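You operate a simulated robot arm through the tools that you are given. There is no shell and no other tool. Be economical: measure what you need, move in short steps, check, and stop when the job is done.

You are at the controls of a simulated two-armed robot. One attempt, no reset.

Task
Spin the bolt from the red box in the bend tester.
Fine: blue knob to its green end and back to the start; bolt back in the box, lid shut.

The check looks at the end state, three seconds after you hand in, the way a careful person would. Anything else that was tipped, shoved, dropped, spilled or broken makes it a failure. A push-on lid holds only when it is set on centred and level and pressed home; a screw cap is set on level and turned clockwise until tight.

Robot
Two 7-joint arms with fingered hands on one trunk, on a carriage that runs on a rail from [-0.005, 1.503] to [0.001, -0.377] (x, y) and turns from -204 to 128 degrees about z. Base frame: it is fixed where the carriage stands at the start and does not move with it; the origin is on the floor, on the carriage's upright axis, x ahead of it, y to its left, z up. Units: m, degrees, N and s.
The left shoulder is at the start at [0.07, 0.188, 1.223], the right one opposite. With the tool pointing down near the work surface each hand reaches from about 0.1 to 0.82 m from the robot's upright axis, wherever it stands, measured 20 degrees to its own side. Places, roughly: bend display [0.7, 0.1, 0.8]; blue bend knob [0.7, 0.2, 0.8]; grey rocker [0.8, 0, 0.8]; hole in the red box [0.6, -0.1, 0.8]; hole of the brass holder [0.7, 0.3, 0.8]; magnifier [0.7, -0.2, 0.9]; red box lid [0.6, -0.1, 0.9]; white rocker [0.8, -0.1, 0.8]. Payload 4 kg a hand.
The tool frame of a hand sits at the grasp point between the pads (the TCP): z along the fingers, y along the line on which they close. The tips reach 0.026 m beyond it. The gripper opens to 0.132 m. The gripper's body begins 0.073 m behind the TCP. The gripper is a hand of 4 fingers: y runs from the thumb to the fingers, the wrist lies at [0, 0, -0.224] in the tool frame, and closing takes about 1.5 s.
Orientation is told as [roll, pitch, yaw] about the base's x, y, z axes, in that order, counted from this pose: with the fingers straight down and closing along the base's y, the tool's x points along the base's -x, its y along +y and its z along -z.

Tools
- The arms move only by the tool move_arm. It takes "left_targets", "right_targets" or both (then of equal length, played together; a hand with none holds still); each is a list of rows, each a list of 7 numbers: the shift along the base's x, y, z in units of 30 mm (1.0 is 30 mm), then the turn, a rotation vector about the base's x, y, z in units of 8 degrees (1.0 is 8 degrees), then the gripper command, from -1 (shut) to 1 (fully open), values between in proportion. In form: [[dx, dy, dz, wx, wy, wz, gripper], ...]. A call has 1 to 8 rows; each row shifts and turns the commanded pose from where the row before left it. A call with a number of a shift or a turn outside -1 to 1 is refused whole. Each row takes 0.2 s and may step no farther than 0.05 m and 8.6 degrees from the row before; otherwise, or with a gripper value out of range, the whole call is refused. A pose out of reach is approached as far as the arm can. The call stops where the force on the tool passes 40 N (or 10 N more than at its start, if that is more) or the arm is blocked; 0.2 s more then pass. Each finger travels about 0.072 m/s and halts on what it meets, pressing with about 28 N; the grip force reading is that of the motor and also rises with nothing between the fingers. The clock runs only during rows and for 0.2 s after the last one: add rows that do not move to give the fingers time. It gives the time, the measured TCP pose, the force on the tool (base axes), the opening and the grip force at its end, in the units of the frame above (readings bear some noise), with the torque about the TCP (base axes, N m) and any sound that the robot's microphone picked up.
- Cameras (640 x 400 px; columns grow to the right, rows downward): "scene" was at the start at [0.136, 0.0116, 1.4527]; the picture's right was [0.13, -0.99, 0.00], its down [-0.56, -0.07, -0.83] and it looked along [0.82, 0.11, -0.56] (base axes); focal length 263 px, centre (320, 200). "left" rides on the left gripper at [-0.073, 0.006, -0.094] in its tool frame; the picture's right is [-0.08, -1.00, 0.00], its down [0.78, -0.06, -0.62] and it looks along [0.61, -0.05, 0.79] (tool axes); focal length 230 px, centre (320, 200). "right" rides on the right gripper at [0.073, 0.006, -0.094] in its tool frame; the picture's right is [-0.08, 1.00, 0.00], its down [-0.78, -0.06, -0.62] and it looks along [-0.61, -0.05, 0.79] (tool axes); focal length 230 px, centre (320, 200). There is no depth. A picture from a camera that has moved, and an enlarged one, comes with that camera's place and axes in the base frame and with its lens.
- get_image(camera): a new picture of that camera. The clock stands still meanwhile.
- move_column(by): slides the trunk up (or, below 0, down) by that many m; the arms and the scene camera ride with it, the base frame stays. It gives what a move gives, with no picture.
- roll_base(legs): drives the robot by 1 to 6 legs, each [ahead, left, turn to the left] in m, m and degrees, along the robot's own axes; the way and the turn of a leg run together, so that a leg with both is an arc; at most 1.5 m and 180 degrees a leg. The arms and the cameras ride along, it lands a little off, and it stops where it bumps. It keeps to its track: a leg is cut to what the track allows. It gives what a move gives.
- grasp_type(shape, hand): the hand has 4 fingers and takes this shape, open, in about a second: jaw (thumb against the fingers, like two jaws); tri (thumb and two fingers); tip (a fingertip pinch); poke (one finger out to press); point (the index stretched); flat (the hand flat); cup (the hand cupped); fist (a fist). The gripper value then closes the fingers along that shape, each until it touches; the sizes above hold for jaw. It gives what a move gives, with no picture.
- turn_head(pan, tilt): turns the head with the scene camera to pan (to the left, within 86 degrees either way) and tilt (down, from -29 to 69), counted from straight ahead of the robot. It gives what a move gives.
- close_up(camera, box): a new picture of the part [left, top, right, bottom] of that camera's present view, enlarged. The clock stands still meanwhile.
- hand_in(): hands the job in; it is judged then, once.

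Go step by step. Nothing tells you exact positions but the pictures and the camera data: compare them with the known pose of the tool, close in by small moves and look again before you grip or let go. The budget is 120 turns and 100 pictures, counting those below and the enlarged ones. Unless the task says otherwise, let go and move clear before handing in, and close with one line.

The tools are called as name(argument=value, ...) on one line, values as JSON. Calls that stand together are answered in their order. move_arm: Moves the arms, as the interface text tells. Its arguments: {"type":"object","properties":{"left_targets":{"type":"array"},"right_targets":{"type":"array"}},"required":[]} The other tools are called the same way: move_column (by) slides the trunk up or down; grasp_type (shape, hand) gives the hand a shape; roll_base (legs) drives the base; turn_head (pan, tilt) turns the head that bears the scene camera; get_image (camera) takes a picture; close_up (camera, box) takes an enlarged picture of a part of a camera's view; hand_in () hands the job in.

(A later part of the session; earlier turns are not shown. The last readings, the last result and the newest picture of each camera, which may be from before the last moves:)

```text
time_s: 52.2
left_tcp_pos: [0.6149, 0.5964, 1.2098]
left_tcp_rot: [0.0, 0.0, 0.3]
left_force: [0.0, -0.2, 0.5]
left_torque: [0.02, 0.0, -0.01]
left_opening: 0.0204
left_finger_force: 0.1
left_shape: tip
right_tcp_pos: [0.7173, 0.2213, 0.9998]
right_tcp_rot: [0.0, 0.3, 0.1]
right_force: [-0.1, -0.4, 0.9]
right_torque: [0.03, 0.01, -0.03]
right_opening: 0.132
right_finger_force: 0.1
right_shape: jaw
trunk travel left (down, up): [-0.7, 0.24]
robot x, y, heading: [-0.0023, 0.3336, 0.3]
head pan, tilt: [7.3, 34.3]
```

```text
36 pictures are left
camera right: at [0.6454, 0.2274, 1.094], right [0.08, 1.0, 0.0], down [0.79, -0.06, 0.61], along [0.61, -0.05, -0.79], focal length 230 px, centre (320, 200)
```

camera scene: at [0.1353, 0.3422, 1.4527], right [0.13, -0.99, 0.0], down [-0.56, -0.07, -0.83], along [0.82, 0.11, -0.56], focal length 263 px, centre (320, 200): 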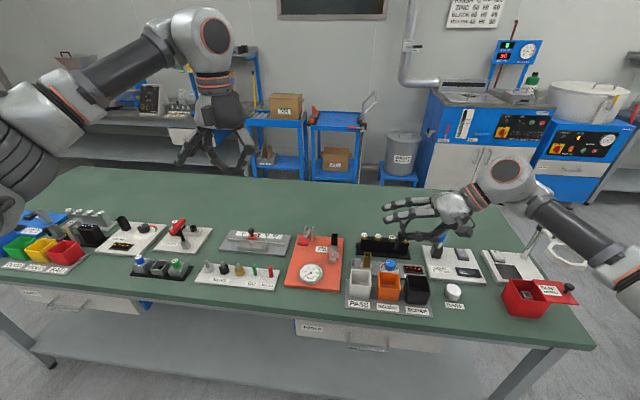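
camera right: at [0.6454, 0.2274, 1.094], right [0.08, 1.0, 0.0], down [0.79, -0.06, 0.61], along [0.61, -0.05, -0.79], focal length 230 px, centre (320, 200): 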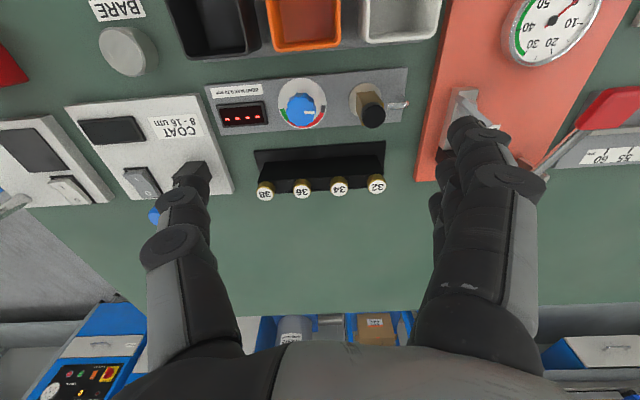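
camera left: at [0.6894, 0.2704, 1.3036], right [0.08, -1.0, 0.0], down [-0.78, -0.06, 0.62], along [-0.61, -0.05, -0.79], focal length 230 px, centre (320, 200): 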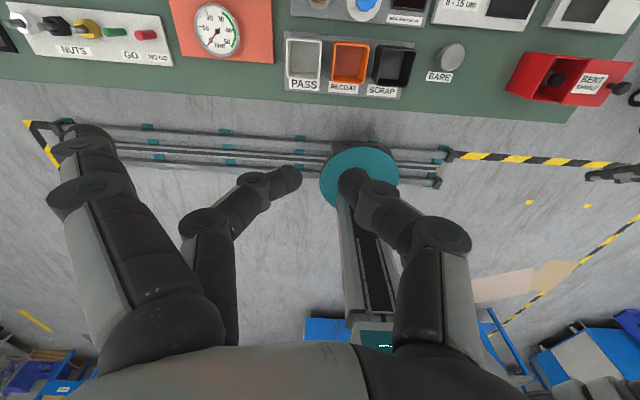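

close_up(camera="right", box=[260, 65, 340, 135])

```text
5.71 times, centred on (300, 100) of right
camera zoom: at [0.6454, 0.2274, 1.094], right [0.08, 1.0, 0.0], down [0.79, -0.06, 0.61], along [0.61, -0.05, -0.79], focal length 1315 px, centre (434, 771)
```

zoom: 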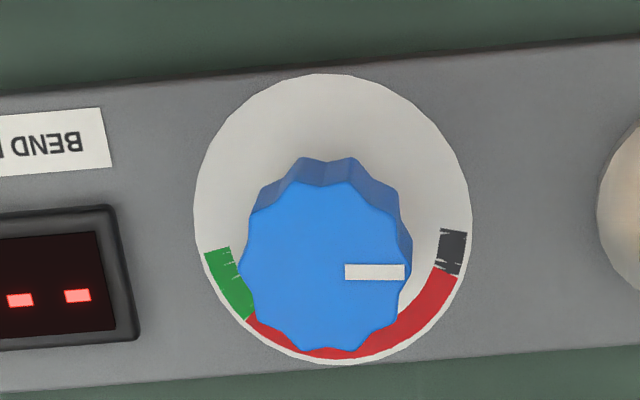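

The pointer sits at the start, toward +y, and green lies clockwise about 165–170° away, past +x, on the -y side. I'll pre-rotate the hand to +48° yaw and bring it down over the knob at about [0.715, 0.199].

move_arm(right_targets=[[0, -0.2, 0, 0, 0, 1, -0.1], [0, -0.2, 0, 0, 0, 1, -0.1], [-0.08, -0.2, 0, 0, 0, 1, -0.1], [0, -0.16, -0.8, 0, 0, 1, -0.1], [0, 0, -0.8, 0, 0, 1, -0.1], [0, 0, -0.8, 0, 0, 1, -0.1], [0, 0, -0.8, 0, 0, 0, -0.1], [0, 0, -0.8, 0, 0, 0, -0.1]])

get_image(camera="right")

```text
time_s: 54.0
left_tcp_pos: [0.6149, 0.596, 1.2093]
left_tcp_rot: [0.0, 0.1, 0.3]
left_force: [-0.1, 0.1, -0.2]
left_torque: [-0.03, -0.01, 0.0]
left_opening: 0.0204
left_finger_force: 0.1
left_shape: tip
right_tcp_pos: [0.7153, 0.1987, 0.8789]
right_tcp_rot: [-0.1, 0.5, 48.1]
right_force: [0.8, -0.5, 0.0]
right_torque: [0.0, 0.0, 0.0]
right_opening: 0.0601
right_finger_force: 0.1
right_shape: jaw
trunk travel left (down, up): [-0.7, 0.24]
robot x, y, heading: [0.0034, 0.3268, 0.3]
head pan, tilt: [7.3, 34.3]
```

```text
34 pictures are left
camera right: at [0.6632, 0.149, 0.9736], right [-0.69, 0.72, 0.0], down [0.57, 0.55, 0.61], along [0.44, 0.42, -0.79], focal length 230 px, centre (320, 200)
```

right: 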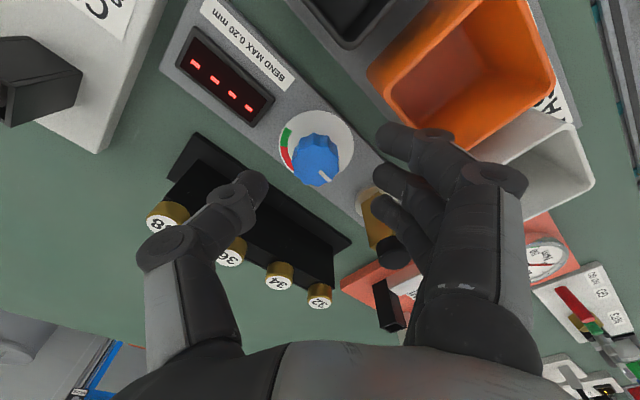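

Centred within a few mm. I'll adjust, lower over the knob, and close.

move_arm(right_targets=[[0.1, 0.1, -0.4, 0, 0, 0, -0.15], [0, 0, -0.4, 0, 0, 0, -0.15], [0, 0, -0.2, 0, 0, 0, -0.15], [0, 0, 0, 0, 0, 0, -1], [0, 0, 0, 0, 0, 0, -1], [0, 0, 0, 0, 0, 0, -1], [0, 0, 0, 0, 0, 0, -1]])

get_image(camera="right")

```text
time_s: 55.6
left_tcp_pos: [0.6152, 0.5957, 1.2088]
left_tcp_rot: [0.0, 0.0, 0.3]
left_force: [-0.4, 0.0, 0.1]
left_torque: [0.0, -0.01, 0.03]
left_opening: 0.0201
left_finger_force: 0.1
left_shape: tip
right_tcp_pos: [0.7216, 0.1997, 0.8487]
right_tcp_rot: [-0.2, 0.3, 47.9]
right_force: [13.1, -3.6, -2.1]
right_torque: [0.03, -0.13, 0.03]
right_opening: 0.0173
right_finger_force: 28.3
right_shape: jaw
trunk travel left (down, up): [-0.7, 0.24]
robot x, y, heading: [-0.0013, 0.3328, 0.1]
head pan, tilt: [7.3, 34.3]
```

```text
33 pictures are left
camera right: at [0.6678, 0.1507, 0.9436], right [-0.69, 0.73, 0.0], down [0.57, 0.55, 0.61], along [0.44, 0.42, -0.79], focal length 230 px, centre (320, 200)
```

right: 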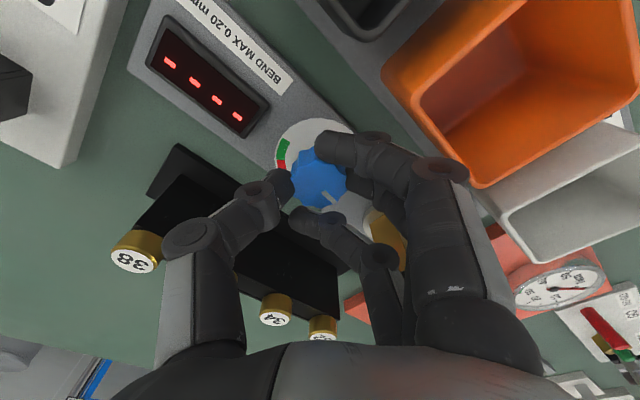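

The knob is held, slightly off-centre. I'll relax toward the force and turn clockwise 32° as a test.

move_arm(right_targets=[[0.1, -0.08, 0, 0, 0, 0, -1], [0, 0, 0, 0, 0, -1, -1], [0, 0, 0, 0, 0, -1, -1], [0, 0, 0, 0, 0, -1, -1], [0, 0, 0, 0, 0, -1, -1]])

get_image(camera="right")

```text
time_s: 56.8
left_tcp_pos: [0.6157, 0.5965, 1.2092]
left_tcp_rot: [0.0, 0.0, 0.4]
left_force: [-0.2, 0.1, -1.0]
left_torque: [0.0, -0.02, 0.01]
left_opening: 0.0202
left_finger_force: 0.1
left_shape: tip
right_tcp_pos: [0.7226, 0.1973, 0.8487]
right_tcp_rot: [-0.1, 0.4, 15.8]
right_force: [6.3, -3.7, 0.8]
right_torque: [0.16, -0.06, 0.04]
right_opening: 0.0158
right_finger_force: 27.9
right_shape: jaw
trunk travel left (down, up): [-0.7, 0.24]
robot x, y, heading: [-0.0008, 0.3335, 0.2]
head pan, tilt: [7.3, 34.3]
```

```text
32 pictures are left
camera right: at [0.6505, 0.1843, 0.9434], right [-0.2, 0.98, 0.0], down [0.78, 0.16, 0.61], along [0.6, 0.12, -0.79], focal length 230 px, centre (320, 200)
```

right: 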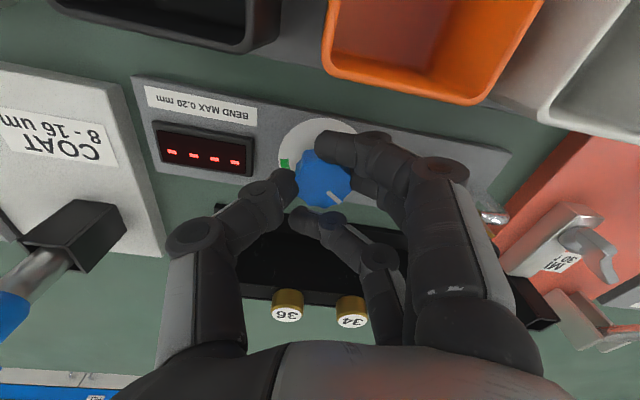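

The knob turns with the hand. I'll continue clockwise.

move_arm(right_targets=[[0, 0, 0, 0, 0, -1, -1], [0, 0, 0, 0, 0, -1, -1], [0, 0, 0, 0, 0, -1, -1], [0, 0, 0, 0, 0, -1, -1]])

move_arm(right_targets=[[0, 0, 0, 0, 0, -1, -1], [0, 0, 0, 0, 0, -1, -1]])

```text
time_s: 57.8
left_tcp_pos: [0.6131, 0.5955, 1.2094]
left_tcp_rot: [0.0, 0.0, 0.3]
left_force: [0.0, 0.1, 0.7]
left_torque: [0.0, -0.02, 0.03]
left_opening: 0.0206
left_finger_force: 0.3
left_shape: tip
right_tcp_pos: [0.72, 0.1969, 0.8496]
right_tcp_rot: [-0.1, 0.4, -16.2]
right_force: [0.3, -6.3, -1.0]
right_torque: [0.15, -0.08, 0.01]
right_opening: 0.0159
right_finger_force: 27.9
right_shape: jaw
trunk travel left (down, up): [-0.7, 0.24]
robot x, y, heading: [-0.004, 0.3328, 0.2]
head pan, tilt: [7.3, 34.3]
```

```text
time_s: 58.4
left_tcp_pos: [0.6144, 0.5961, 1.21]
left_tcp_rot: [0.1, -0.1, 0.3]
left_force: [0.3, -0.5, 0.5]
left_torque: [0.01, 0.07, -0.02]
left_opening: 0.0203
left_finger_force: 0.1
left_shape: tip
right_tcp_pos: [0.7211, 0.1987, 0.8485]
right_tcp_rot: [-0.1, 0.4, -32.0]
right_force: [-5.5, -3.9, -2.4]
right_torque: [0.12, -0.04, 0.04]
right_opening: 0.0159
right_finger_force: 27.6
right_shape: jaw
trunk travel left (down, up): [-0.7, 0.24]
robot x, y, heading: [-0.0035, 0.3313, 0.1]
head pan, tilt: [7.3, 34.3]
```

move_arm(right_targets=[[0, 0, 0, 0, 0, -0.8, -1]])

get_image(camera="right")

```text
time_s: 58.8
left_tcp_pos: [0.6135, 0.5958, 1.2095]
left_tcp_rot: [0.0, 0.0, 0.3]
left_force: [0.8, -0.4, 0.4]
left_torque: [0.03, 0.01, -0.03]
left_opening: 0.0203
left_finger_force: 0.0
left_shape: tip
right_tcp_pos: [0.7204, 0.1979, 0.8488]
right_tcp_rot: [-0.1, 0.4, -38.5]
right_force: [-7.3, -5.0, -2.7]
right_torque: [0.09, -0.03, 0.06]
right_opening: 0.0159
right_finger_force: 28.0
right_shape: jaw
trunk travel left (down, up): [-0.7, 0.24]
robot x, y, heading: [-0.0027, 0.3317, 0.3]
head pan, tilt: [7.3, 34.3]
```

```text
31 pictures are left
camera right: at [0.6677, 0.2484, 0.9437], right [0.68, 0.73, 0.0], down [0.58, -0.54, 0.61], along [0.45, -0.42, -0.79], focal length 230 px, centre (320, 200)
```

right: 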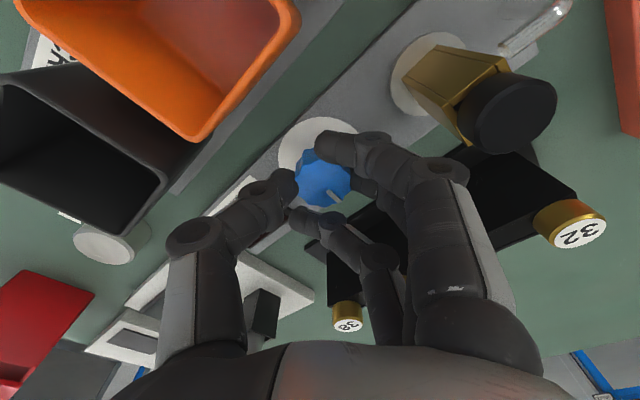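

Good, about 86° done. I'll open slightly, lift clear, swing back, and regrip for the second stroke.

move_arm(right_targets=[[0, 0, 0, 0, 0, 0, -0.35], [0, 0, 0, 0, 0, 0, -0.35], [0, 0, 0.6, 0, 0, 0, -0.2], [0, 0, 0.9, 0, 0, 0.5, -0.1], [0, 0, 0, 0, 0, 1, -0.1], [0, 0, 0, 0, 0, 1, -0.1], [0, 0, 0, 0, 0, 1, -0.1], [0, 0, 0, 0, 0, 1, -0.1]])

move_arm(right_targets=[[0, 0, 0, 0, 0, 1, -0.1], [0, 0, 0, 0, 0, 1, -0.1], [0, 0, 0, 0, 0, 1, -0.1], [0, 0, 0, 0, 0, 1, -0.1], [0, 0, 0, 0, 0, 1, -0.1], [0, 0, 0, 0, 0, 1, -0.1], [0, 0, 0, 0, 0, 0.5, -0.1]])

close_up(camera="right", box=[220, 90, 420, 240])

```text
time_s: 60.6
left_tcp_pos: [0.6155, 0.5967, 1.2092]
left_tcp_rot: [0.0, 0.0, 0.2]
left_force: [-0.9, 0.7, 0.8]
left_torque: [-0.01, 0.0, -0.04]
left_opening: 0.0203
left_finger_force: 0.2
left_shape: tip
right_tcp_pos: [0.721, 0.1987, 0.8947]
right_tcp_rot: [-0.2, 0.3, -2.1]
right_force: [0.5, -1.0, 0.1]
right_torque: [0.03, -0.03, -0.02]
right_opening: 0.0585
right_finger_force: 0.0
right_shape: jaw
trunk travel left (down, up): [-0.7, 0.24]
robot x, y, heading: [-0.0022, 0.3286, 0.1]
head pan, tilt: [7.3, 34.3]
```

```text
time_s: 62.2
left_tcp_pos: [0.6146, 0.5977, 1.2089]
left_tcp_rot: [0.1, -0.1, 0.4]
left_force: [0.0, -0.4, 0.1]
left_torque: [-0.01, 0.03, 0.02]
left_opening: 0.0201
left_finger_force: 0.1
left_shape: tip
right_tcp_pos: [0.7207, 0.1988, 0.8952]
right_tcp_rot: [-0.1, 0.4, 49.8]
right_force: [0.0, -0.6, 0.1]
right_torque: [0.04, 0.03, 0.01]
right_opening: 0.059
right_finger_force: 0.0
right_shape: jaw
trunk travel left (down, up): [-0.7, 0.24]
robot x, y, heading: [-0.0016, 0.3329, -0.1]
head pan, tilt: [7.3, 34.3]
```

```text
2.67 times, centred on (320, 165) of right
camera zoom: at [0.67, 0.1478, 0.989], right [-0.71, 0.7, 0.0], down [0.56, 0.56, 0.61], along [0.43, 0.43, -0.79], focal length 614 px, centre (320, 293)
```

zoom: 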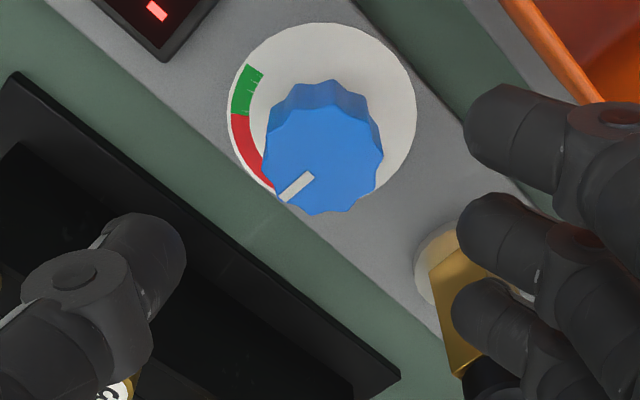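

The pointer is about halfway and stays put. I'll lower, grip, and turn the second stroke.

move_arm(right_targets=[[0, 0, -0.5, 0, 0, 0, -0.15], [0, 0, -0.5, 0, 0, 0, -0.15], [0, 0, -0.53, 0, 0, 0, -0.15], [0, 0, 0, 0, 0, 0, -1], [0, 0, 0, 0, 0, 0, -1], [0, 0, 0, 0, 0, 0, -1], [0, 0, 0, 0, 0, 0, -1]])

move_arm(right_targets=[[0, 0, 0, 0, 0, -1, -1], [0, 0, 0, 0, 0, -1, -1], [0, 0, 0, 0, 0, -1, -1], [0, 0, 0, 0, 0, -1, -1], [0, 0, 0, 0, 0, -1, -1], [0, 0, 0, 0, 0, -1, -1], [0, 0, 0, 0, 0, -1, -1]])

move_arm(right_targets=[[0, 0, 0, 0, 0, -1, -1], [0, 0, 0, 0, 0, -1, -1], [0, 0, 0, 0, 0, -1, -1]])

get_image(camera="right")

```text
time_s: 63.8
left_tcp_pos: [0.6156, 0.5967, 1.2101]
left_tcp_rot: [0.0, 0.0, 0.3]
left_force: [0.0, -0.1, 0.6]
left_torque: [0.0, -0.04, 0.01]
left_opening: 0.0204
left_finger_force: 0.2
left_shape: tip
right_tcp_pos: [0.7213, 0.1975, 0.8487]
right_tcp_rot: [-0.2, 0.6, 49.4]
right_force: [10.5, -1.9, 0.6]
right_torque: [-0.01, -0.13, -0.02]
right_opening: 0.019
right_finger_force: 27.9
right_shape: jaw
trunk travel left (down, up): [-0.7, 0.24]
robot x, y, heading: [0.0006, 0.3319, 0.1]
head pan, tilt: [7.3, 34.3]
```

```text
time_s: 65.4
left_tcp_pos: [0.6136, 0.5941, 1.2098]
left_tcp_rot: [0.1, -0.1, 0.3]
left_force: [0.3, 0.8, -0.8]
left_torque: [-0.01, 0.0, -0.02]
left_opening: 0.0203
left_finger_force: 0.0
left_shape: tip
right_tcp_pos: [0.7204, 0.1968, 0.8479]
right_tcp_rot: [0.0, 0.4, -6.6]
right_force: [-12.4, -10.8, -4.9]
right_torque: [-0.1, 0.28, 0.01]
right_opening: 0.0178
right_finger_force: 28.5
right_shape: jaw
trunk travel left (down, up): [-0.7, 0.24]
robot x, y, heading: [-0.0042, 0.3262, 0.2]
head pan, tilt: [7.3, 34.3]
```

```text
time_s: 66.2
left_tcp_pos: [0.6132, 0.5938, 1.2113]
left_tcp_rot: [0.1, -0.1, 0.4]
left_force: [-1.5, 0.4, 1.1]
left_torque: [-0.02, -0.04, 0.0]
left_opening: 0.0203
left_finger_force: 0.1
left_shape: tip
right_tcp_pos: [0.7195, 0.1984, 0.8486]
right_tcp_rot: [-0.1, 0.4, -30.4]
right_force: [-15.1, -12.0, -6.3]
right_torque: [-0.12, 0.22, 0.06]
right_opening: 0.0167
right_finger_force: 28.1
right_shape: jaw
trunk travel left (down, up): [-0.7, 0.24]
robot x, y, heading: [-0.0016, 0.3317, 0.1]
head pan, tilt: [7.3, 34.3]
```

```text
29 pictures are left
camera right: at [0.6615, 0.2398, 0.9432], right [0.57, 0.82, 0.0], down [0.65, -0.45, 0.61], along [0.5, -0.35, -0.79], focal length 230 px, centre (320, 200)
```

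right: 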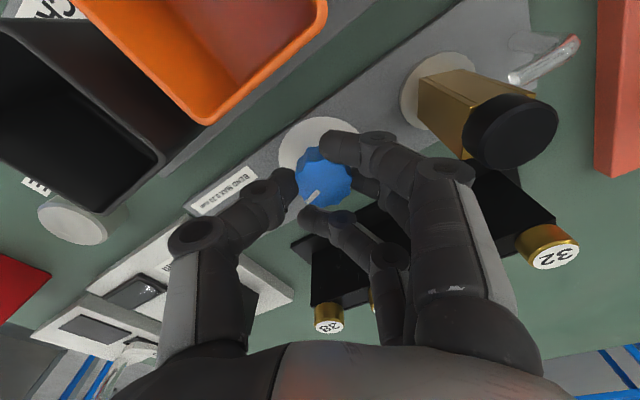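

move_arm(right_targets=[[0, 0, 0, 0, 0, -0.6, -1], [0, 0, 0, 0, 0, -0.6, -1]])

close_up(camera="right", box=[260, 100, 380, 220])

close_up(camera="scene", box=[350, 235, 440, 295])

```text
time_s: 66.8
left_tcp_pos: [0.614, 0.5958, 1.2109]
left_tcp_rot: [0.0, -0.1, 0.2]
left_force: [0.6, -0.4, 0.3]
left_torque: [0.0, -0.01, -0.03]
left_opening: 0.0203
left_finger_force: 0.0
left_shape: tip
right_tcp_pos: [0.7211, 0.198, 0.8499]
right_tcp_rot: [0.1, 0.5, -40.0]
right_force: [-17.4, -10.1, -8.3]
right_torque: [-0.09, 0.25, 0.02]
right_opening: 0.0166
right_finger_force: 28.4
right_shape: jaw
trunk travel left (down, up): [-0.7, 0.24]
robot x, y, heading: [-0.0003, 0.3308, 0.4]
head pan, tilt: [7.3, 34.3]
```

```text
3.33 times, centred on (320, 160) of right
camera zoom: at [0.6692, 0.2492, 0.9435], right [0.7, 0.71, 0.0], down [0.57, -0.55, 0.61], along [0.44, -0.43, -0.79], focal length 767 px, centre (320, 333)
```

zoom: 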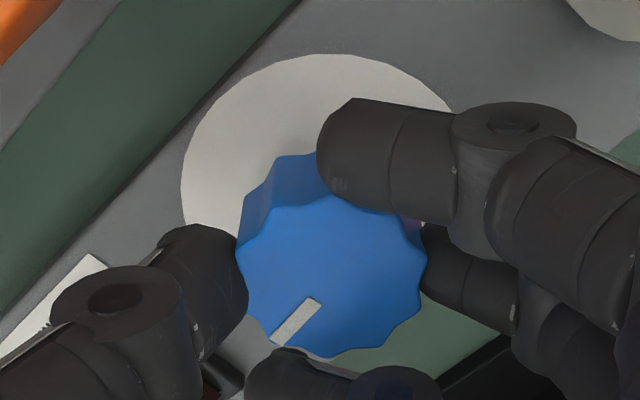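

```text
6.67 times, centred on (395, 265) of scene
camera zoom: at [0.1336, 0.3412, 1.4528], right [0.13, -0.99, 0.0], down [-0.56, -0.07, -0.83], along [0.82, 0.11, -0.56], focal length 1754 px, centre (-180, -233)
```

zoom: 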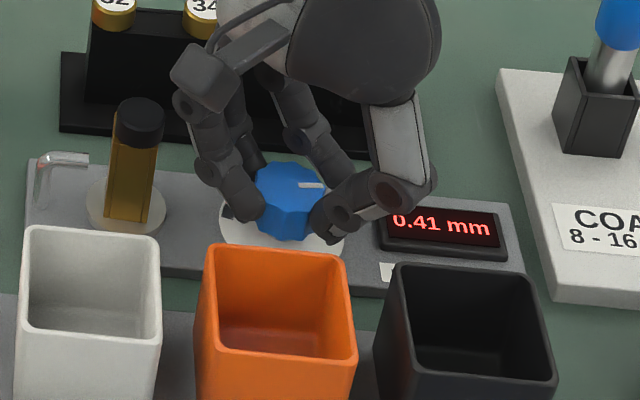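

The display now reads 0.41 mm and the pointer is about 161° round, inside green near its far end. I'll turn a little more to find the end stop.

move_arm(right_targets=[[0, 0, 0, 0, 0, -0.5, -1], [0, 0, 0, 0, 0, -0.5, -1]])

close_up(camera="right", box=[260, 100, 380, 220])

```text
time_s: 67.4
left_tcp_pos: [0.6135, 0.5959, 1.2103]
left_tcp_rot: [0.1, -0.2, 0.3]
left_force: [-0.1, -0.1, 0.3]
left_torque: [-0.01, -0.02, 0.04]
left_opening: 0.0205
left_finger_force: 0.1
left_shape: tip
right_tcp_pos: [0.7225, 0.1961, 0.8497]
right_tcp_rot: [0.0, 0.3, -47.9]
right_force: [-12.8, -10.4, -6.8]
right_torque: [-0.13, 0.15, 0.31]
right_opening: 0.0166
right_finger_force: 27.8
right_shape: jaw
trunk travel left (down, up): [-0.7, 0.24]
robot x, y, heading: [-0.0014, 0.328, 0.3]
head pan, tilt: [7.3, 34.3]
```

```text
3.33 times, centred on (320, 160) of right
camera zoom: at [0.6773, 0.2554, 0.9435], right [0.79, 0.61, 0.0], down [0.48, -0.63, 0.61], along [0.37, -0.49, -0.79], focal length 767 px, centre (320, 333)
```

zoom: 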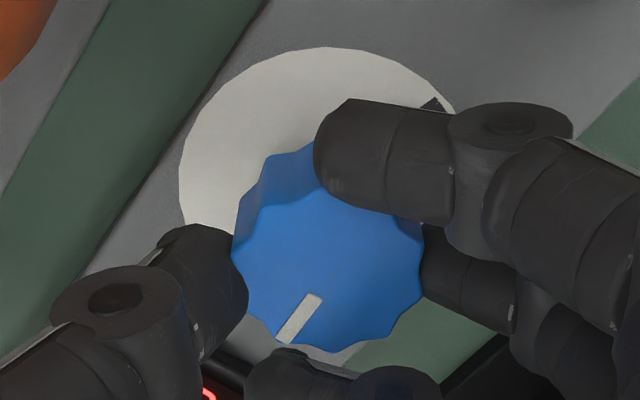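

The twist torque jumped to 0.31 N m, so the knob is at its green end stop. Now I'll turn it back counter-clockwise.

move_arm(right_targets=[[0, 0, 0, 0, 0, 1, -1], [0, 0, 0, 0, 0, 1, -1], [0, 0, 0, 0, 0, 1, -1], [0, 0, 0, 0, 0, 1, -1], [0, 0, 0, 0, 0, 1, -1], [0, 0, 0, 0, 0, 1, -1], [0, 0, 0, 0, 0, 1, -1], [0, 0, 0, 0, 0, 1, -1]])

move_arm(right_targets=[[0, 0, 0, 0, 0, 1, -1], [0, 0, 0, 0, 0, 1, -1], [0, 0, 0, 0, 0, 1, -1], [0, 0, 0, 0, 0, 1, -1]])

move_arm(right_targets=[[0, 0, 0, 0, 0, 0, -0.35], [0, 0, 0, 0, 0, 0, -0.35], [0, 0, 0.6, 0, 0, 0, -0.2], [0, 0, 0.9, 0, 0, -0.5, -0.1], [0, 0, 0, 0, 0, -1, -0.1], [0, 0, 0, 0, 0, -1, -0.1], [0, 0, 0, 0, 0, -1, -0.1], [0, 0, 0, 0, 0, -1, -0.1]])

move_arm(right_targets=[[0, 0, 0, 0, 0, -1, -0.1], [0, 0, 0, 0, 0, -1, -0.1], [0, 0, 0, 0, 0, -1, -0.1], [0, 0, 0, 0, 0, -1, -0.1], [0, 0, 0, 0, 0, -1, -0.1], [0, 0, 0, 0, 0, -0.9, -0.1]])

close_up(camera="right", box=[220, 80, 420, 230])

```text
time_s: 69.2
left_tcp_pos: [0.6148, 0.5949, 1.21]
left_tcp_rot: [0.1, 0.0, 0.3]
left_force: [0.8, 0.5, 0.9]
left_torque: [0.01, 0.0, -0.02]
left_opening: 0.0203
left_finger_force: 0.0
left_shape: tip
right_tcp_pos: [0.7235, 0.1962, 0.8487]
right_tcp_rot: [0.0, 0.4, 16.2]
right_force: [6.5, -10.9, -1.3]
right_torque: [-0.04, -0.03, 0.0]
right_opening: 0.0166
right_finger_force: 28.1
right_shape: jaw
trunk travel left (down, up): [-0.7, 0.24]
robot x, y, heading: [-0.0011, 0.3295, 0.4]
head pan, tilt: [7.3, 34.3]
```

```text
time_s: 70.2
left_tcp_pos: [0.6158, 0.5958, 1.2088]
left_tcp_rot: [0.0, 0.2, 0.2]
left_force: [-0.5, -0.3, -0.4]
left_torque: [0.01, 0.01, -0.03]
left_opening: 0.0204
left_finger_force: 0.0
left_shape: tip
right_tcp_pos: [0.7246, 0.1994, 0.8485]
right_tcp_rot: [-0.1, 0.2, 48.2]
right_force: [20.2, -5.2, 5.0]
right_torque: [-0.01, -0.27, -0.04]
right_opening: 0.0162
right_finger_force: 27.5
right_shape: jaw
trunk travel left (down, up): [-0.7, 0.24]
robot x, y, heading: [-0.0, 0.3281, 0.3]
head pan, tilt: [7.3, 34.3]
```

```text
time_s: 72.0
left_tcp_pos: [0.6141, 0.5967, 1.2095]
left_tcp_rot: [0.1, 0.0, 0.3]
left_force: [-0.1, -1.0, 0.2]
left_torque: [0.05, 0.0, -0.03]
left_opening: 0.0201
left_finger_force: 0.0
left_shape: tip
right_tcp_pos: [0.7214, 0.1987, 0.8935]
right_tcp_rot: [-0.2, 0.4, 12.0]
right_force: [0.8, -0.3, 0.8]
right_torque: [0.01, -0.02, -0.01]
right_opening: 0.0586
right_finger_force: 0.0
right_shape: jaw
trunk travel left (down, up): [-0.7, 0.24]
robot x, y, heading: [0.0004, 0.3299, 0.2]
head pan, tilt: [7.3, 34.3]
```

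```text
time_s: 73.4
left_tcp_pos: [0.6145, 0.5971, 1.2101]
left_tcp_rot: [0.0, 0.1, 0.3]
left_force: [-0.1, -0.2, 0.9]
left_torque: [0.02, -0.03, 0.03]
left_opening: 0.0203
left_finger_force: 0.1
left_shape: tip
right_tcp_pos: [0.7215, 0.1992, 0.8933]
right_tcp_rot: [-0.1, 0.4, -35.3]
right_force: [-1.0, -0.3, 0.6]
right_torque: [0.02, -0.02, 0.02]
right_opening: 0.0586
right_finger_force: 0.1
right_shape: jaw
trunk travel left (down, up): [-0.7, 0.24]
robot x, y, heading: [-0.0005, 0.331, -0.1]
head pan, tilt: [7.3, 34.3]
```

```text
2.67 times, centred on (320, 155) of right
camera zoom: at [0.6664, 0.2461, 0.9881], right [0.64, 0.77, 0.0], down [0.61, -0.5, 0.61], along [0.47, -0.39, -0.79], focal length 614 px, centre (320, 320)
```

zoom: 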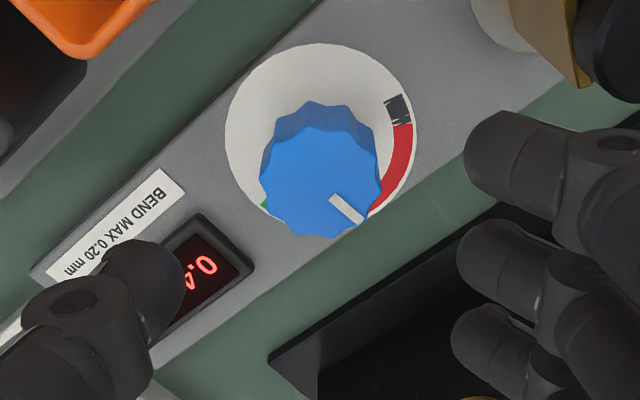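

About 68° remains back to the start stop. I'll regrip and turn the rest, until the torque rises.

move_arm(right_targets=[[0, 0, -0.5, 0, 0, 0, -0.15], [0, 0, -0.5, 0, 0, 0, -0.15], [0, 0, -0.49, 0, 0, 0, -0.15], [0, 0, 0, 0, 0, 0, -1], [0, 0, 0, 0, 0, 0, -1], [0, 0, 0, 0, 0, 0, -1], [0, 0, 0, 0, 0, 0, -1]])

move_arm(right_targets=[[0, 0, 0, 0, 0, 1, -1], [0, 0, 0, 0, 0, 1, -1], [0, 0, 0, 0, 0, 1, -1], [0, 0, 0, 0, 0, 1, -1], [0, 0, 0, 0, 0, 1, -1], [0, 0, 0, 0, 0, 1, -1], [0, 0, 0, 0, 0, 1, -1]])

move_arm(right_targets=[[0, 0, 0, 0, 0, 0.7, -1], [0, 0, 0, 0, 0, 0.7, -1]])

move_arm(right_targets=[[0, 0, 0, 0, 0, 0.7, -1], [0, 0, 0, 0, 0, 0.5, -1]])

close_up(camera="right", box=[260, 100, 380, 220])

```text
time_s: 75.0
left_tcp_pos: [0.6133, 0.5944, 1.21]
left_tcp_rot: [0.1, -0.1, 0.3]
left_force: [0.5, 0.3, 0.6]
left_torque: [0.02, -0.02, -0.03]
left_opening: 0.02
left_finger_force: 0.0
left_shape: tip
right_tcp_pos: [0.7209, 0.1963, 0.8491]
right_tcp_rot: [-0.2, 0.4, -35.2]
right_force: [-8.3, -9.9, -0.2]
right_torque: [-0.05, 0.06, 0.06]
right_opening: 0.0166
right_finger_force: 28.4
right_shape: jaw
trunk travel left (down, up): [-0.7, 0.24]
robot x, y, heading: [-0.0038, 0.3312, 0.6]
head pan, tilt: [7.3, 34.3]
```

```text
time_s: 76.6
left_tcp_pos: [0.6161, 0.5945, 1.2086]
left_tcp_rot: [0.1, 0.2, 0.3]
left_force: [-0.8, 0.7, -0.6]
left_torque: [0.02, -0.01, 0.02]
left_opening: 0.02
left_finger_force: 0.1
left_shape: tip
right_tcp_pos: [0.7224, 0.197, 0.8485]
right_tcp_rot: [0.0, 0.2, 20.9]
right_force: [15.6, -16.1, 4.7]
right_torque: [-0.21, -0.2, -0.04]
right_opening: 0.0166
right_finger_force: 27.8
right_shape: jaw
trunk travel left (down, up): [-0.7, 0.24]
robot x, y, heading: [-0.0012, 0.3316, 0.2]
head pan, tilt: [7.3, 34.3]
```

```text
time_s: 77.2
left_tcp_pos: [0.6152, 0.596, 1.209]
left_tcp_rot: [0.1, 0.1, 0.4]
left_force: [-0.3, 0.6, 0.0]
left_torque: [-0.04, -0.01, -0.01]
left_opening: 0.0204
left_finger_force: 0.0
left_shape: tip
right_tcp_pos: [0.7237, 0.1972, 0.8488]
right_tcp_rot: [0.0, 0.3, 32.0]
right_force: [19.0, -12.3, 8.1]
right_torque: [-0.18, -0.32, -0.05]
right_opening: 0.0168
right_finger_force: 27.8
right_shape: jaw
trunk travel left (down, up): [-0.7, 0.24]
robot x, y, heading: [0.0011, 0.3279, 0.2]
head pan, tilt: [7.3, 34.3]
```

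```text
time_s: 77.8
left_tcp_pos: [0.6168, 0.5958, 1.209]
left_tcp_rot: [0.0, 0.1, 0.3]
left_force: [0.5, -0.4, 0.6]
left_torque: [-0.02, -0.03, 0.01]
left_opening: 0.0201
left_finger_force: 0.1
left_shape: tip
right_tcp_pos: [0.7243, 0.1994, 0.8502]
right_tcp_rot: [0.0, 0.3, 41.7]
right_force: [22.5, -8.2, 11.2]
right_torque: [-0.17, -0.39, -0.04]
right_opening: 0.0169
right_finger_force: 28.1
right_shape: jaw
trunk travel left (down, up): [-0.7, 0.24]
robot x, y, heading: [-0.001, 0.3288, 0.3]
head pan, tilt: [7.3, 34.3]
```

```text
3.33 times, centred on (320, 160) of right
camera zoom: at [0.6653, 0.1549, 0.9429], right [-0.61, 0.8, 0.0], down [0.63, 0.48, 0.61], along [0.49, 0.37, -0.79], focal length 767 px, centre (320, 333)
```

zoom: 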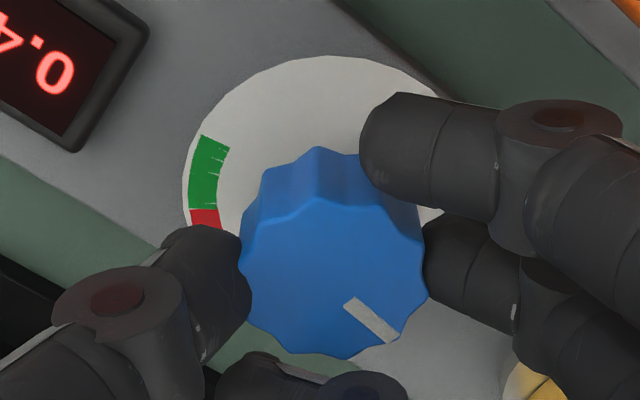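

The pointer is about 2–3° short of where it began and hasn't hit the stop. I'll nudge a little more.

move_arm(right_targets=[[0, 0, 0, 0, 0, 0.4, -1], [0, 0, 0, 0, 0, 0.4, -1]])

move_arm(right_targets=[[0, 0, 0, 0, 0, 0.4, -1], [0, 0, 0, 0, 0, 0.3, -1]])

```text
time_s: 78.4
left_tcp_pos: [0.6148, 0.5964, 1.2094]
left_tcp_rot: [-0.1, 0.1, 0.4]
left_force: [-0.4, 0.5, -0.6]
left_torque: [0.02, -0.01, 0.0]
left_opening: 0.0202
left_finger_force: 0.0
left_shape: tip
right_tcp_pos: [0.7225, 0.1967, 0.8478]
right_tcp_rot: [0.1, 0.2, 48.1]
right_force: [22.9, -9.5, 12.4]
right_torque: [-0.21, -0.49, -0.18]
right_opening: 0.0169
right_finger_force: 28.2
right_shape: jaw
trunk travel left (down, up): [-0.7, 0.24]
robot x, y, heading: [0.0006, 0.3322, 0.3]
head pan, tilt: [7.3, 34.3]
```

```text
time_s: 79.0
left_tcp_pos: [0.616, 0.5949, 1.2092]
left_tcp_rot: [0.0, -0.1, 0.3]
left_force: [0.1, 0.1, -0.1]
left_torque: [-0.01, 0.01, -0.03]
left_opening: 0.0202
left_finger_force: 0.0
left_shape: tip
right_tcp_pos: [0.7221, 0.1974, 0.8482]
right_tcp_rot: [0.0, 0.3, 53.5]
right_force: [19.0, -10.9, 9.6]
right_torque: [-0.25, -0.42, -0.3]
right_opening: 0.0169
right_finger_force: 28.3
right_shape: jaw
trunk travel left (down, up): [-0.7, 0.24]
robot x, y, heading: [0.0033, 0.332, 0.1]
head pan, tilt: [7.3, 34.3]
```

The torque shows the start stop has been reached. I'll release, lift, check the dial, and turn the hand to 90° for picking the bolt back up.

move_arm(right_targets=[[0, 0, 0, 0, 0, 0, -0.35], [0, 0, 0, 0, 0, 0, -0.35], [0, 0, 0.6, 0, 0, 0, -0.2], [0, 0, 0.9, 0, 0, 0, -0.2], [-0.3, 0, 0.9, 0, 0, 0, -0.2], [-0.3, 0, 0.9, 0, 0, 0, -0.2], [-0.3, 0, 0.9, 0, 0, 0, -0.2], [-0.3, 0, 0.3, 0, 0, 0, -0.2]])

close_up(camera="scene", box=[350, 235, 440, 295])

grasp_type(shape="tip", hand="right")

roll_base(legs=[[0, 0.1, 0]])

move_arm(right_targets=[[0.2, -0.2, 0, 0, 0, 1, -0.3], [0.2, -0.2, 0, 0, 0, 1, -0.3], [0.2, -0.2, 0, 0, 0, 1, -0.3], [0.2, -0.1, 0, 0, 0, 1, -0.3], [0.2, 0, 0, 0, 0, 0.55, -0.3], [0, 0, 0, 0, 0.9, 0, -0.3], [0, 0, 0, 0, 0.85, 0, -0.3]])

get_image(camera="right")

```text
time_s: 80.8
left_tcp_pos: [0.6136, 0.596, 1.2099]
left_tcp_rot: [-0.1, 0.0, 0.3]
left_force: [-0.3, -0.2, -0.6]
left_torque: [-0.03, 0.01, 0.02]
left_opening: 0.0202
left_finger_force: 0.1
left_shape: tip
right_tcp_pos: [0.6848, 0.1981, 0.9839]
right_tcp_rot: [-0.1, 0.2, 53.7]
right_force: [0.8, 0.0, -0.4]
right_torque: [-0.02, -0.01, 0.0]
right_opening: 0.0522
right_finger_force: 0.0
right_shape: jaw
trunk travel left (down, up): [-0.7, 0.24]
robot x, y, heading: [-0.004, 0.3287, 0.0]
head pan, tilt: [7.3, 34.3]
```

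```text
6.67 times, centred on (395, 265) of scene
camera zoom: at [0.1349, 0.3425, 1.4527], right [0.13, -0.99, 0.0], down [-0.56, -0.07, -0.83], along [0.82, 0.11, -0.56], focal length 1754 px, centre (-180, -233)
```

zoom: 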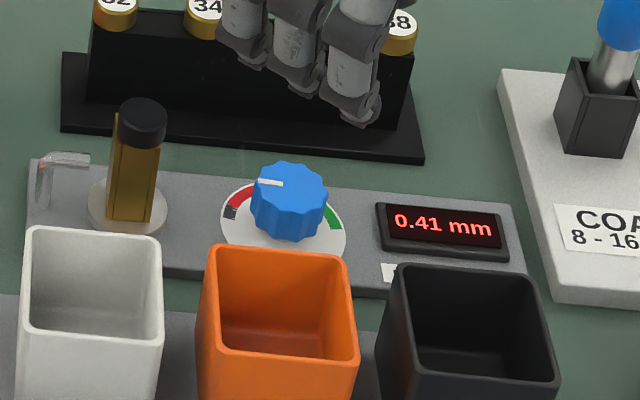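

```text
time_s: 81.7
left_tcp_pos: [0.6152, 0.5976, 1.2091]
left_tcp_rot: [-0.1, 0.1, 0.4]
left_force: [-0.6, -0.9, -0.1]
left_torque: [0.0, 0.02, 0.01]
left_opening: 0.0202
left_finger_force: 0.0
left_shape: tip
right_tcp_pos: [0.6863, 0.1983, 0.9842]
right_tcp_rot: [-0.1, 0.4, 53.7]
right_force: [0.1, -0.4, 0.1]
right_torque: [-0.02, -0.03, 0.04]
right_opening: 0.1319
right_finger_force: 0.0
right_shape: tip
trunk travel left (down, up): [-0.7, 0.24]
robot x, y, heading: [0.0004, 0.33, 0.4]
head pan, tilt: [7.3, 34.3]
```

```text
time_s: 82.8
left_tcp_pos: [0.6135, 0.6945, 1.2091]
left_tcp_rot: [0.0, 0.0, 0.3]
left_force: [0.7, -0.8, 0.3]
left_torque: [-0.01, -0.02, 0.03]
left_opening: 0.0201
left_finger_force: 0.1
left_shape: tip
right_tcp_pos: [0.685, 0.2958, 0.9816]
right_tcp_rot: [-0.1, 0.2, 53.6]
right_force: [0.5, 0.0, -1.1]
right_torque: [-0.01, 0.02, 0.0]
right_opening: 0.1315
right_finger_force: 0.2
right_shape: tip
trunk travel left (down, up): [-0.7, 0.24]
robot x, y, heading: [-0.0049, 0.4298, 0.4]
head pan, tilt: [7.3, 34.3]
```

```text
time_s: 84.4
left_tcp_pos: [0.6142, 0.6986, 1.2088]
left_tcp_rot: [-0.1, -0.1, 0.4]
left_force: [-0.5, 0.0, 0.5]
left_torque: [0.0, -0.01, 0.02]
left_opening: 0.0207
left_finger_force: 0.1
left_shape: tip
right_tcp_pos: [0.7149, 0.2787, 0.9848]
right_tcp_rot: [13.4, 0.4, 90.3]
right_force: [0.1, 0.7, -0.2]
right_torque: [0.0, -0.02, -0.01]
right_opening: 0.047
right_finger_force: 0.1
right_shape: tip
trunk travel left (down, up): [-0.7, 0.24]
robot x, y, heading: [0.0017, 0.4272, 0.8]
head pan, tilt: [7.3, 34.3]
```

```text
22 pictures are left
camera right: at [0.7311, 0.2071, 1.0782], right [-0.97, 0.07, 0.23], down [0.2, 0.79, 0.58], along [-0.14, 0.61, -0.78], focal length 230 px, centre (320, 200)
```

right: 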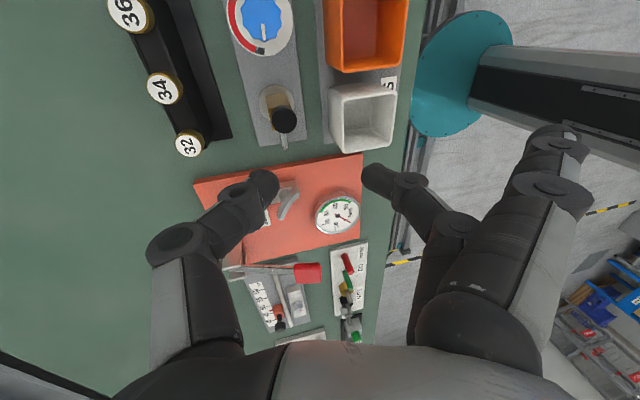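

The dial is back at start and still shows 0.41 mm. The bolt head is near [0.720, 0.272, 0.865], so I'll hover the pinch over it.

move_arm(right_targets=[[0.43, -0.22, -0.4, 0, 0, 0, -0.4], [0, 0, -0.7, 0, 0, 0, -0.4], [0, 0, -0.7, 0, 0, 0, -0.4]])

close_up(camera="right", box=[200, 60, 420, 260])

```text
time_s: 85.2
left_tcp_pos: [0.614, 0.6959, 1.2091]
left_tcp_rot: [-0.1, 0.0, 0.3]
left_force: [-0.9, 0.5, 0.6]
left_torque: [-0.04, 0.0, -0.01]
left_opening: 0.0203
left_finger_force: 0.1
left_shape: tip
right_tcp_pos: [0.7124, 0.2641, 0.936]
right_tcp_rot: [13.7, 0.3, 90.2]
right_force: [0.6, 0.2, 0.5]
right_torque: [0.0, 0.0, 0.0]
right_opening: 0.0401
right_finger_force: 0.1
right_shape: tip
right hand out of reach, approached as far as the arm can: row 1
trunk travel left (down, up): [-0.7, 0.24]
robot x, y, heading: [-0.0017, 0.4327, 0.5]
head pan, tilt: [7.3, 34.3]
```

```text
2.00 times, centred on (310, 160) of right
camera zoom: at [0.7294, 0.193, 1.0283], right [-0.97, 0.08, 0.24], down [0.2, 0.79, 0.58], along [-0.14, 0.61, -0.78], focal length 460 px, centre (340, 280)
```

zoom: 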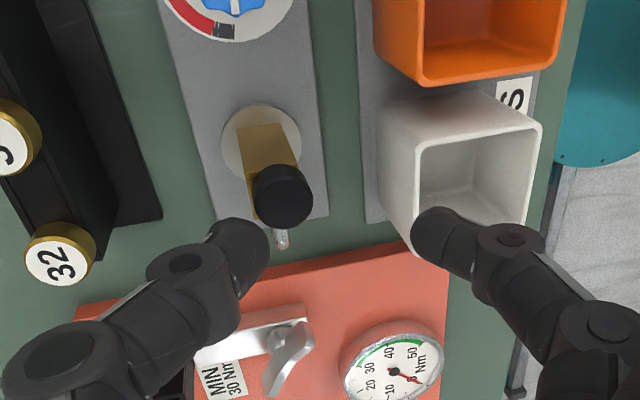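

Yaw 90 with that lean can't reach far enough in x here. I'll pick at yaw 0 instead and turn later.

move_arm(right_targets=[[-0.1, 0, 0.9, 0, 0, -1, -0.4], [0, 0, 0.3, 0, 0, -1, -0.4], [0, 0, 0, 0, 0, -1, -0.4], [0, 0, 0, 0, 0, -1, -0.4], [0, 0, 0, 0, 0, -1, -0.4], [0, 0, 0, 0, 0, -1, -0.4], [0, 0, 0, 0, 0, -1, -0.4], [0, 0, 0, 0, 0, -1, -0.4]])

move_arm(right_targets=[[0.2, 0, 0, 0, 0, -1, -0.4], [0.15, 0, 0, 0, 0, -1, -0.4], [0, 0, -0.5, 0, 0, -1, -0.4], [0, 0, -0.6, 0, 0, -0.3, -0.4]])

close_up(camera="right", box=[200, 60, 420, 260])

```text
time_s: 87.0
left_tcp_pos: [0.6131, 0.6959, 1.2106]
left_tcp_rot: [0.0, -0.1, 0.3]
left_force: [0.1, -0.1, -0.3]
left_torque: [0.0, 0.03, 0.03]
left_opening: 0.0202
left_finger_force: 0.0
left_shape: tip
right_tcp_pos: [0.7095, 0.2655, 0.9728]
right_tcp_rot: [13.9, 0.3, 26.0]
right_force: [0.5, -0.9, -0.6]
right_torque: [0.0, 0.01, 0.02]
right_opening: 0.04
right_finger_force: 0.0
right_shape: tip
trunk travel left (down, up): [-0.7, 0.24]
robot x, y, heading: [-0.003, 0.4314, 0.1]
head pan, tilt: [7.3, 34.3]
```

```text
time_s: 88.0
left_tcp_pos: [0.6127, 0.6951, 1.2094]
left_tcp_rot: [0.1, 0.0, 0.3]
left_force: [0.4, -0.4, 0.4]
left_torque: [-0.01, -0.02, -0.01]
left_opening: 0.0202
left_finger_force: 0.0
left_shape: tip
right_tcp_pos: [0.7213, 0.2634, 0.9372]
right_tcp_rot: [13.9, 0.5, -0.4]
right_force: [0.1, -0.9, 0.2]
right_torque: [0.01, -0.02, 0.01]
right_opening: 0.0398
right_finger_force: 0.1
right_shape: tip
trunk travel left (down, up): [-0.7, 0.24]
robot x, y, heading: [-0.0015, 0.4294, 0.4]
head pan, tilt: [7.3, 34.3]
```

```text
2.00 times, centred on (310, 160) of right
camera zoom: at [0.6494, 0.2477, 1.0315], right [0.08, 0.97, 0.24], down [0.79, -0.21, 0.58], along [0.61, 0.14, -0.78], focal length 460 px, centre (340, 280)
```

zoom: 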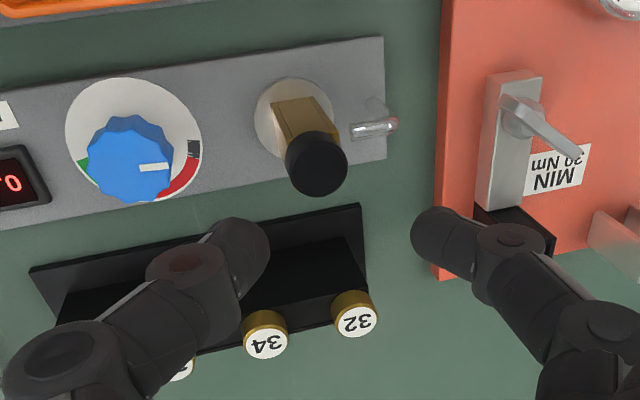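

The head is at [0.7205, 0.2726] and the pinch is aligned within about 1 mm. I'll lower and close on it.

move_arm(right_targets=[[0, 0.05, -0.5, 0, 0, 0, -0.4], [0, 0, -0.5, 0, 0, 0, -0.4], [0, 0, -0.3, 0, 0, 0, -0.4]])

close_up(camera="right", box=[200, 60, 420, 260])

```text
time_s: 88.8
left_tcp_pos: [0.6135, 0.6958, 1.209]
left_tcp_rot: [0.0, 0.0, 0.3]
left_force: [0.5, 0.5, -0.3]
left_torque: [0.02, 0.0, 0.0]
left_opening: 0.0202
left_finger_force: 0.1
left_shape: tip
right_tcp_pos: [0.7209, 0.2652, 0.8991]
right_tcp_rot: [13.9, 0.4, -0.1]
right_force: [-0.8, 0.0, 0.5]
right_torque: [-0.01, 0.0, 0.0]
right_opening: 0.0403
right_finger_force: 0.0
right_shape: tip
trunk travel left (down, up): [-0.7, 0.24]
robot x, y, heading: [-0.0002, 0.4275, 0.2]
head pan, tilt: [7.3, 34.3]
```

```text
2.00 times, centred on (310, 160) of right
camera zoom: at [0.6492, 0.2495, 0.9923], right [0.08, 0.97, 0.24], down [0.79, -0.21, 0.58], along [0.61, 0.14, -0.78], focal length 460 px, centre (340, 280)
```

zoom: 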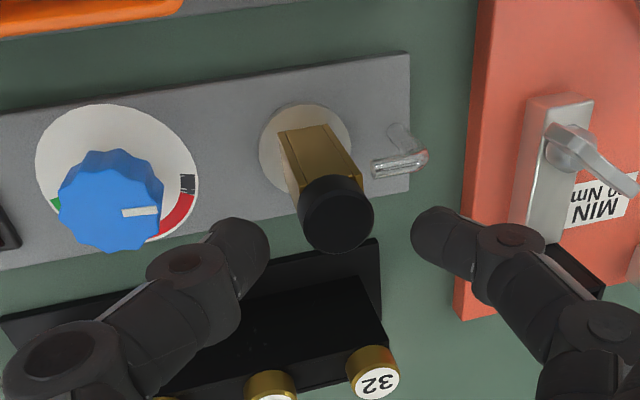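

I'll lower another 10 mm so the tips sit well down the side of the head, then close.

move_arm(right_targets=[[0, 0.02, -0.2, 0, 0, 0, -0.4], [0, 0, -0.15, 0, 0, 0, -0.4], [0, 0, 0, 0, 0, 0, -0.6], [0, 0, 0, 0, 0, 0, -1], [0, 0, 0, 0, 0, 0, -1], [0, 0, 0, 0, 0, 0, -1]])

close_up(camera="right", box=[200, 60, 420, 260])

```text
time_s: 90.2
left_tcp_pos: [0.6133, 0.6961, 1.2096]
left_tcp_rot: [0.0, 0.0, 0.3]
left_force: [0.1, 0.6, -1.0]
left_torque: [0.02, 0.03, -0.03]
left_opening: 0.0202
left_finger_force: 0.0
left_shape: tip
right_tcp_pos: [0.72, 0.2676, 0.8886]
right_tcp_rot: [13.9, 0.2, -0.2]
right_force: [0.8, 0.6, 0.1]
right_torque: [-0.01, 0.0, 0.0]
right_opening: 0.0162
right_finger_force: 27.6
right_shape: tip
trunk travel left (down, up): [-0.7, 0.24]
robot x, y, heading: [-0.0022, 0.4307, 0.1]
head pan, tilt: [7.3, 34.3]
```

```text
2.00 times, centred on (310, 160) of right
camera zoom: at [0.6491, 0.2505, 0.9821], right [0.08, 0.97, 0.24], down [0.79, -0.21, 0.58], along [0.61, 0.14, -0.78], focal length 460 px, centre (340, 280)
```

zoom: 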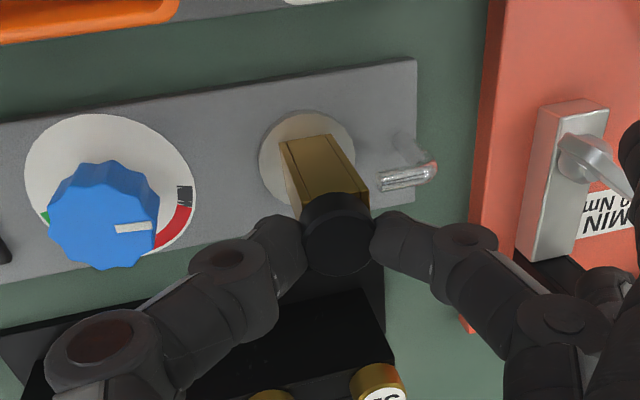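

move_arm(right_targets=[[0, 0, 0.2, 0, 0, 0, -1], [0, 0, 0.3, 0, 0, 0, -1], [0, 0, 0.4, 0, 0, 0, -1]])

close_up(camera="right", box=[200, 60, 420, 260])

```text
time_s: 91.0
left_tcp_pos: [0.6128, 0.6953, 1.2094]
left_tcp_rot: [0.1, 0.0, 0.3]
left_force: [0.1, 0.1, 0.2]
left_torque: [-0.01, 0.02, -0.03]
left_opening: 0.0205
left_finger_force: 0.0
left_shape: tip
right_tcp_pos: [0.7204, 0.2672, 0.9157]
right_tcp_rot: [13.9, 0.3, -0.1]
right_force: [-0.2, -0.4, -0.4]
right_torque: [-0.04, -0.04, 0.02]
right_opening: 0.0158
right_finger_force: 27.8
right_shape: tip
trunk travel left (down, up): [-0.7, 0.24]
robot x, y, heading: [0.0002, 0.4293, 0.1]
head pan, tilt: [7.3, 34.3]
```

```text
2.00 times, centred on (310, 160) of right
camera zoom: at [0.6485, 0.2508, 1.0095], right [0.08, 0.97, 0.24], down [0.79, -0.21, 0.58], along [0.61, 0.14, -0.78], focal length 460 px, centre (340, 280)
```

zoom: 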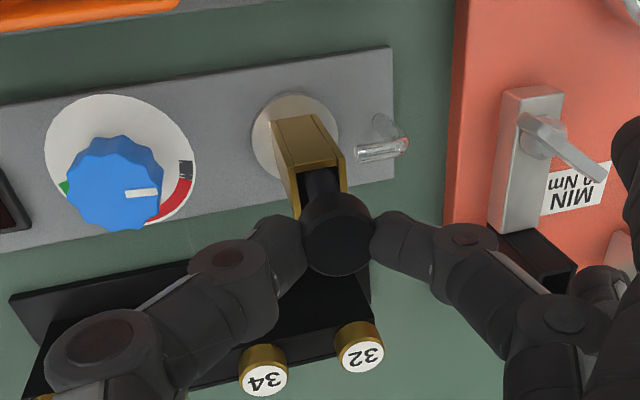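

The bolt is rising straight with almost no side load. I'll lift clear and check its attitude.

move_arm(right_targets=[[0, 0, 0.5, 0, 0, 0, -1], [0, 0, 0.6, 0, 0, 0, -1], [0, 0, 0.7, 0, 0, 0, -1], [0, 0, 0.8, 0, 0, 0, -1], [0, 0, 0.8, 0, 0, 0, -1]])

close_up(camera="right", box=[200, 60, 420, 260])

```text
time_s: 92.2
left_tcp_pos: [0.6146, 0.6955, 1.2106]
left_tcp_rot: [0.0, 0.0, 0.3]
left_force: [0.3, 0.0, 1.1]
left_torque: [0.02, -0.01, -0.02]
left_opening: 0.0202
left_finger_force: 0.1
left_shape: tip
right_tcp_pos: [0.7201, 0.2673, 1.0201]
right_tcp_rot: [13.9, 0.4, -0.3]
right_force: [-0.7, -0.5, -1.0]
right_torque: [-0.01, 0.0, 0.02]
right_opening: 0.0163
right_finger_force: 28.3
right_shape: tip
trunk travel left (down, up): [-0.7, 0.24]
robot x, y, heading: [-0.0033, 0.4309, 0.2]
head pan, tilt: [7.3, 34.3]
```

```text
2.00 times, centred on (310, 160) of right
camera zoom: at [0.6484, 0.2512, 1.1122], right [0.08, 0.97, 0.24], down [0.79, -0.21, 0.58], along [0.61, 0.14, -0.78], focal length 460 px, centre (340, 280)
```

zoom: 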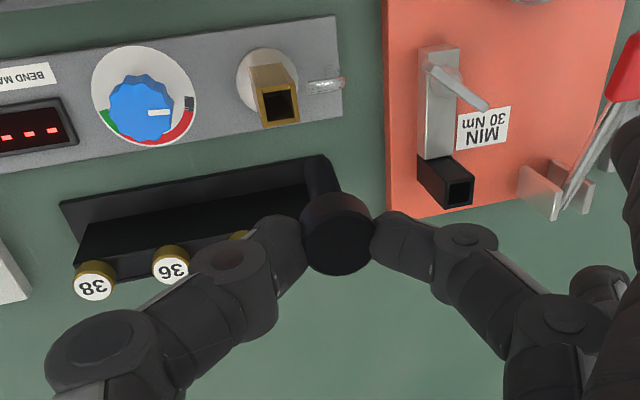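

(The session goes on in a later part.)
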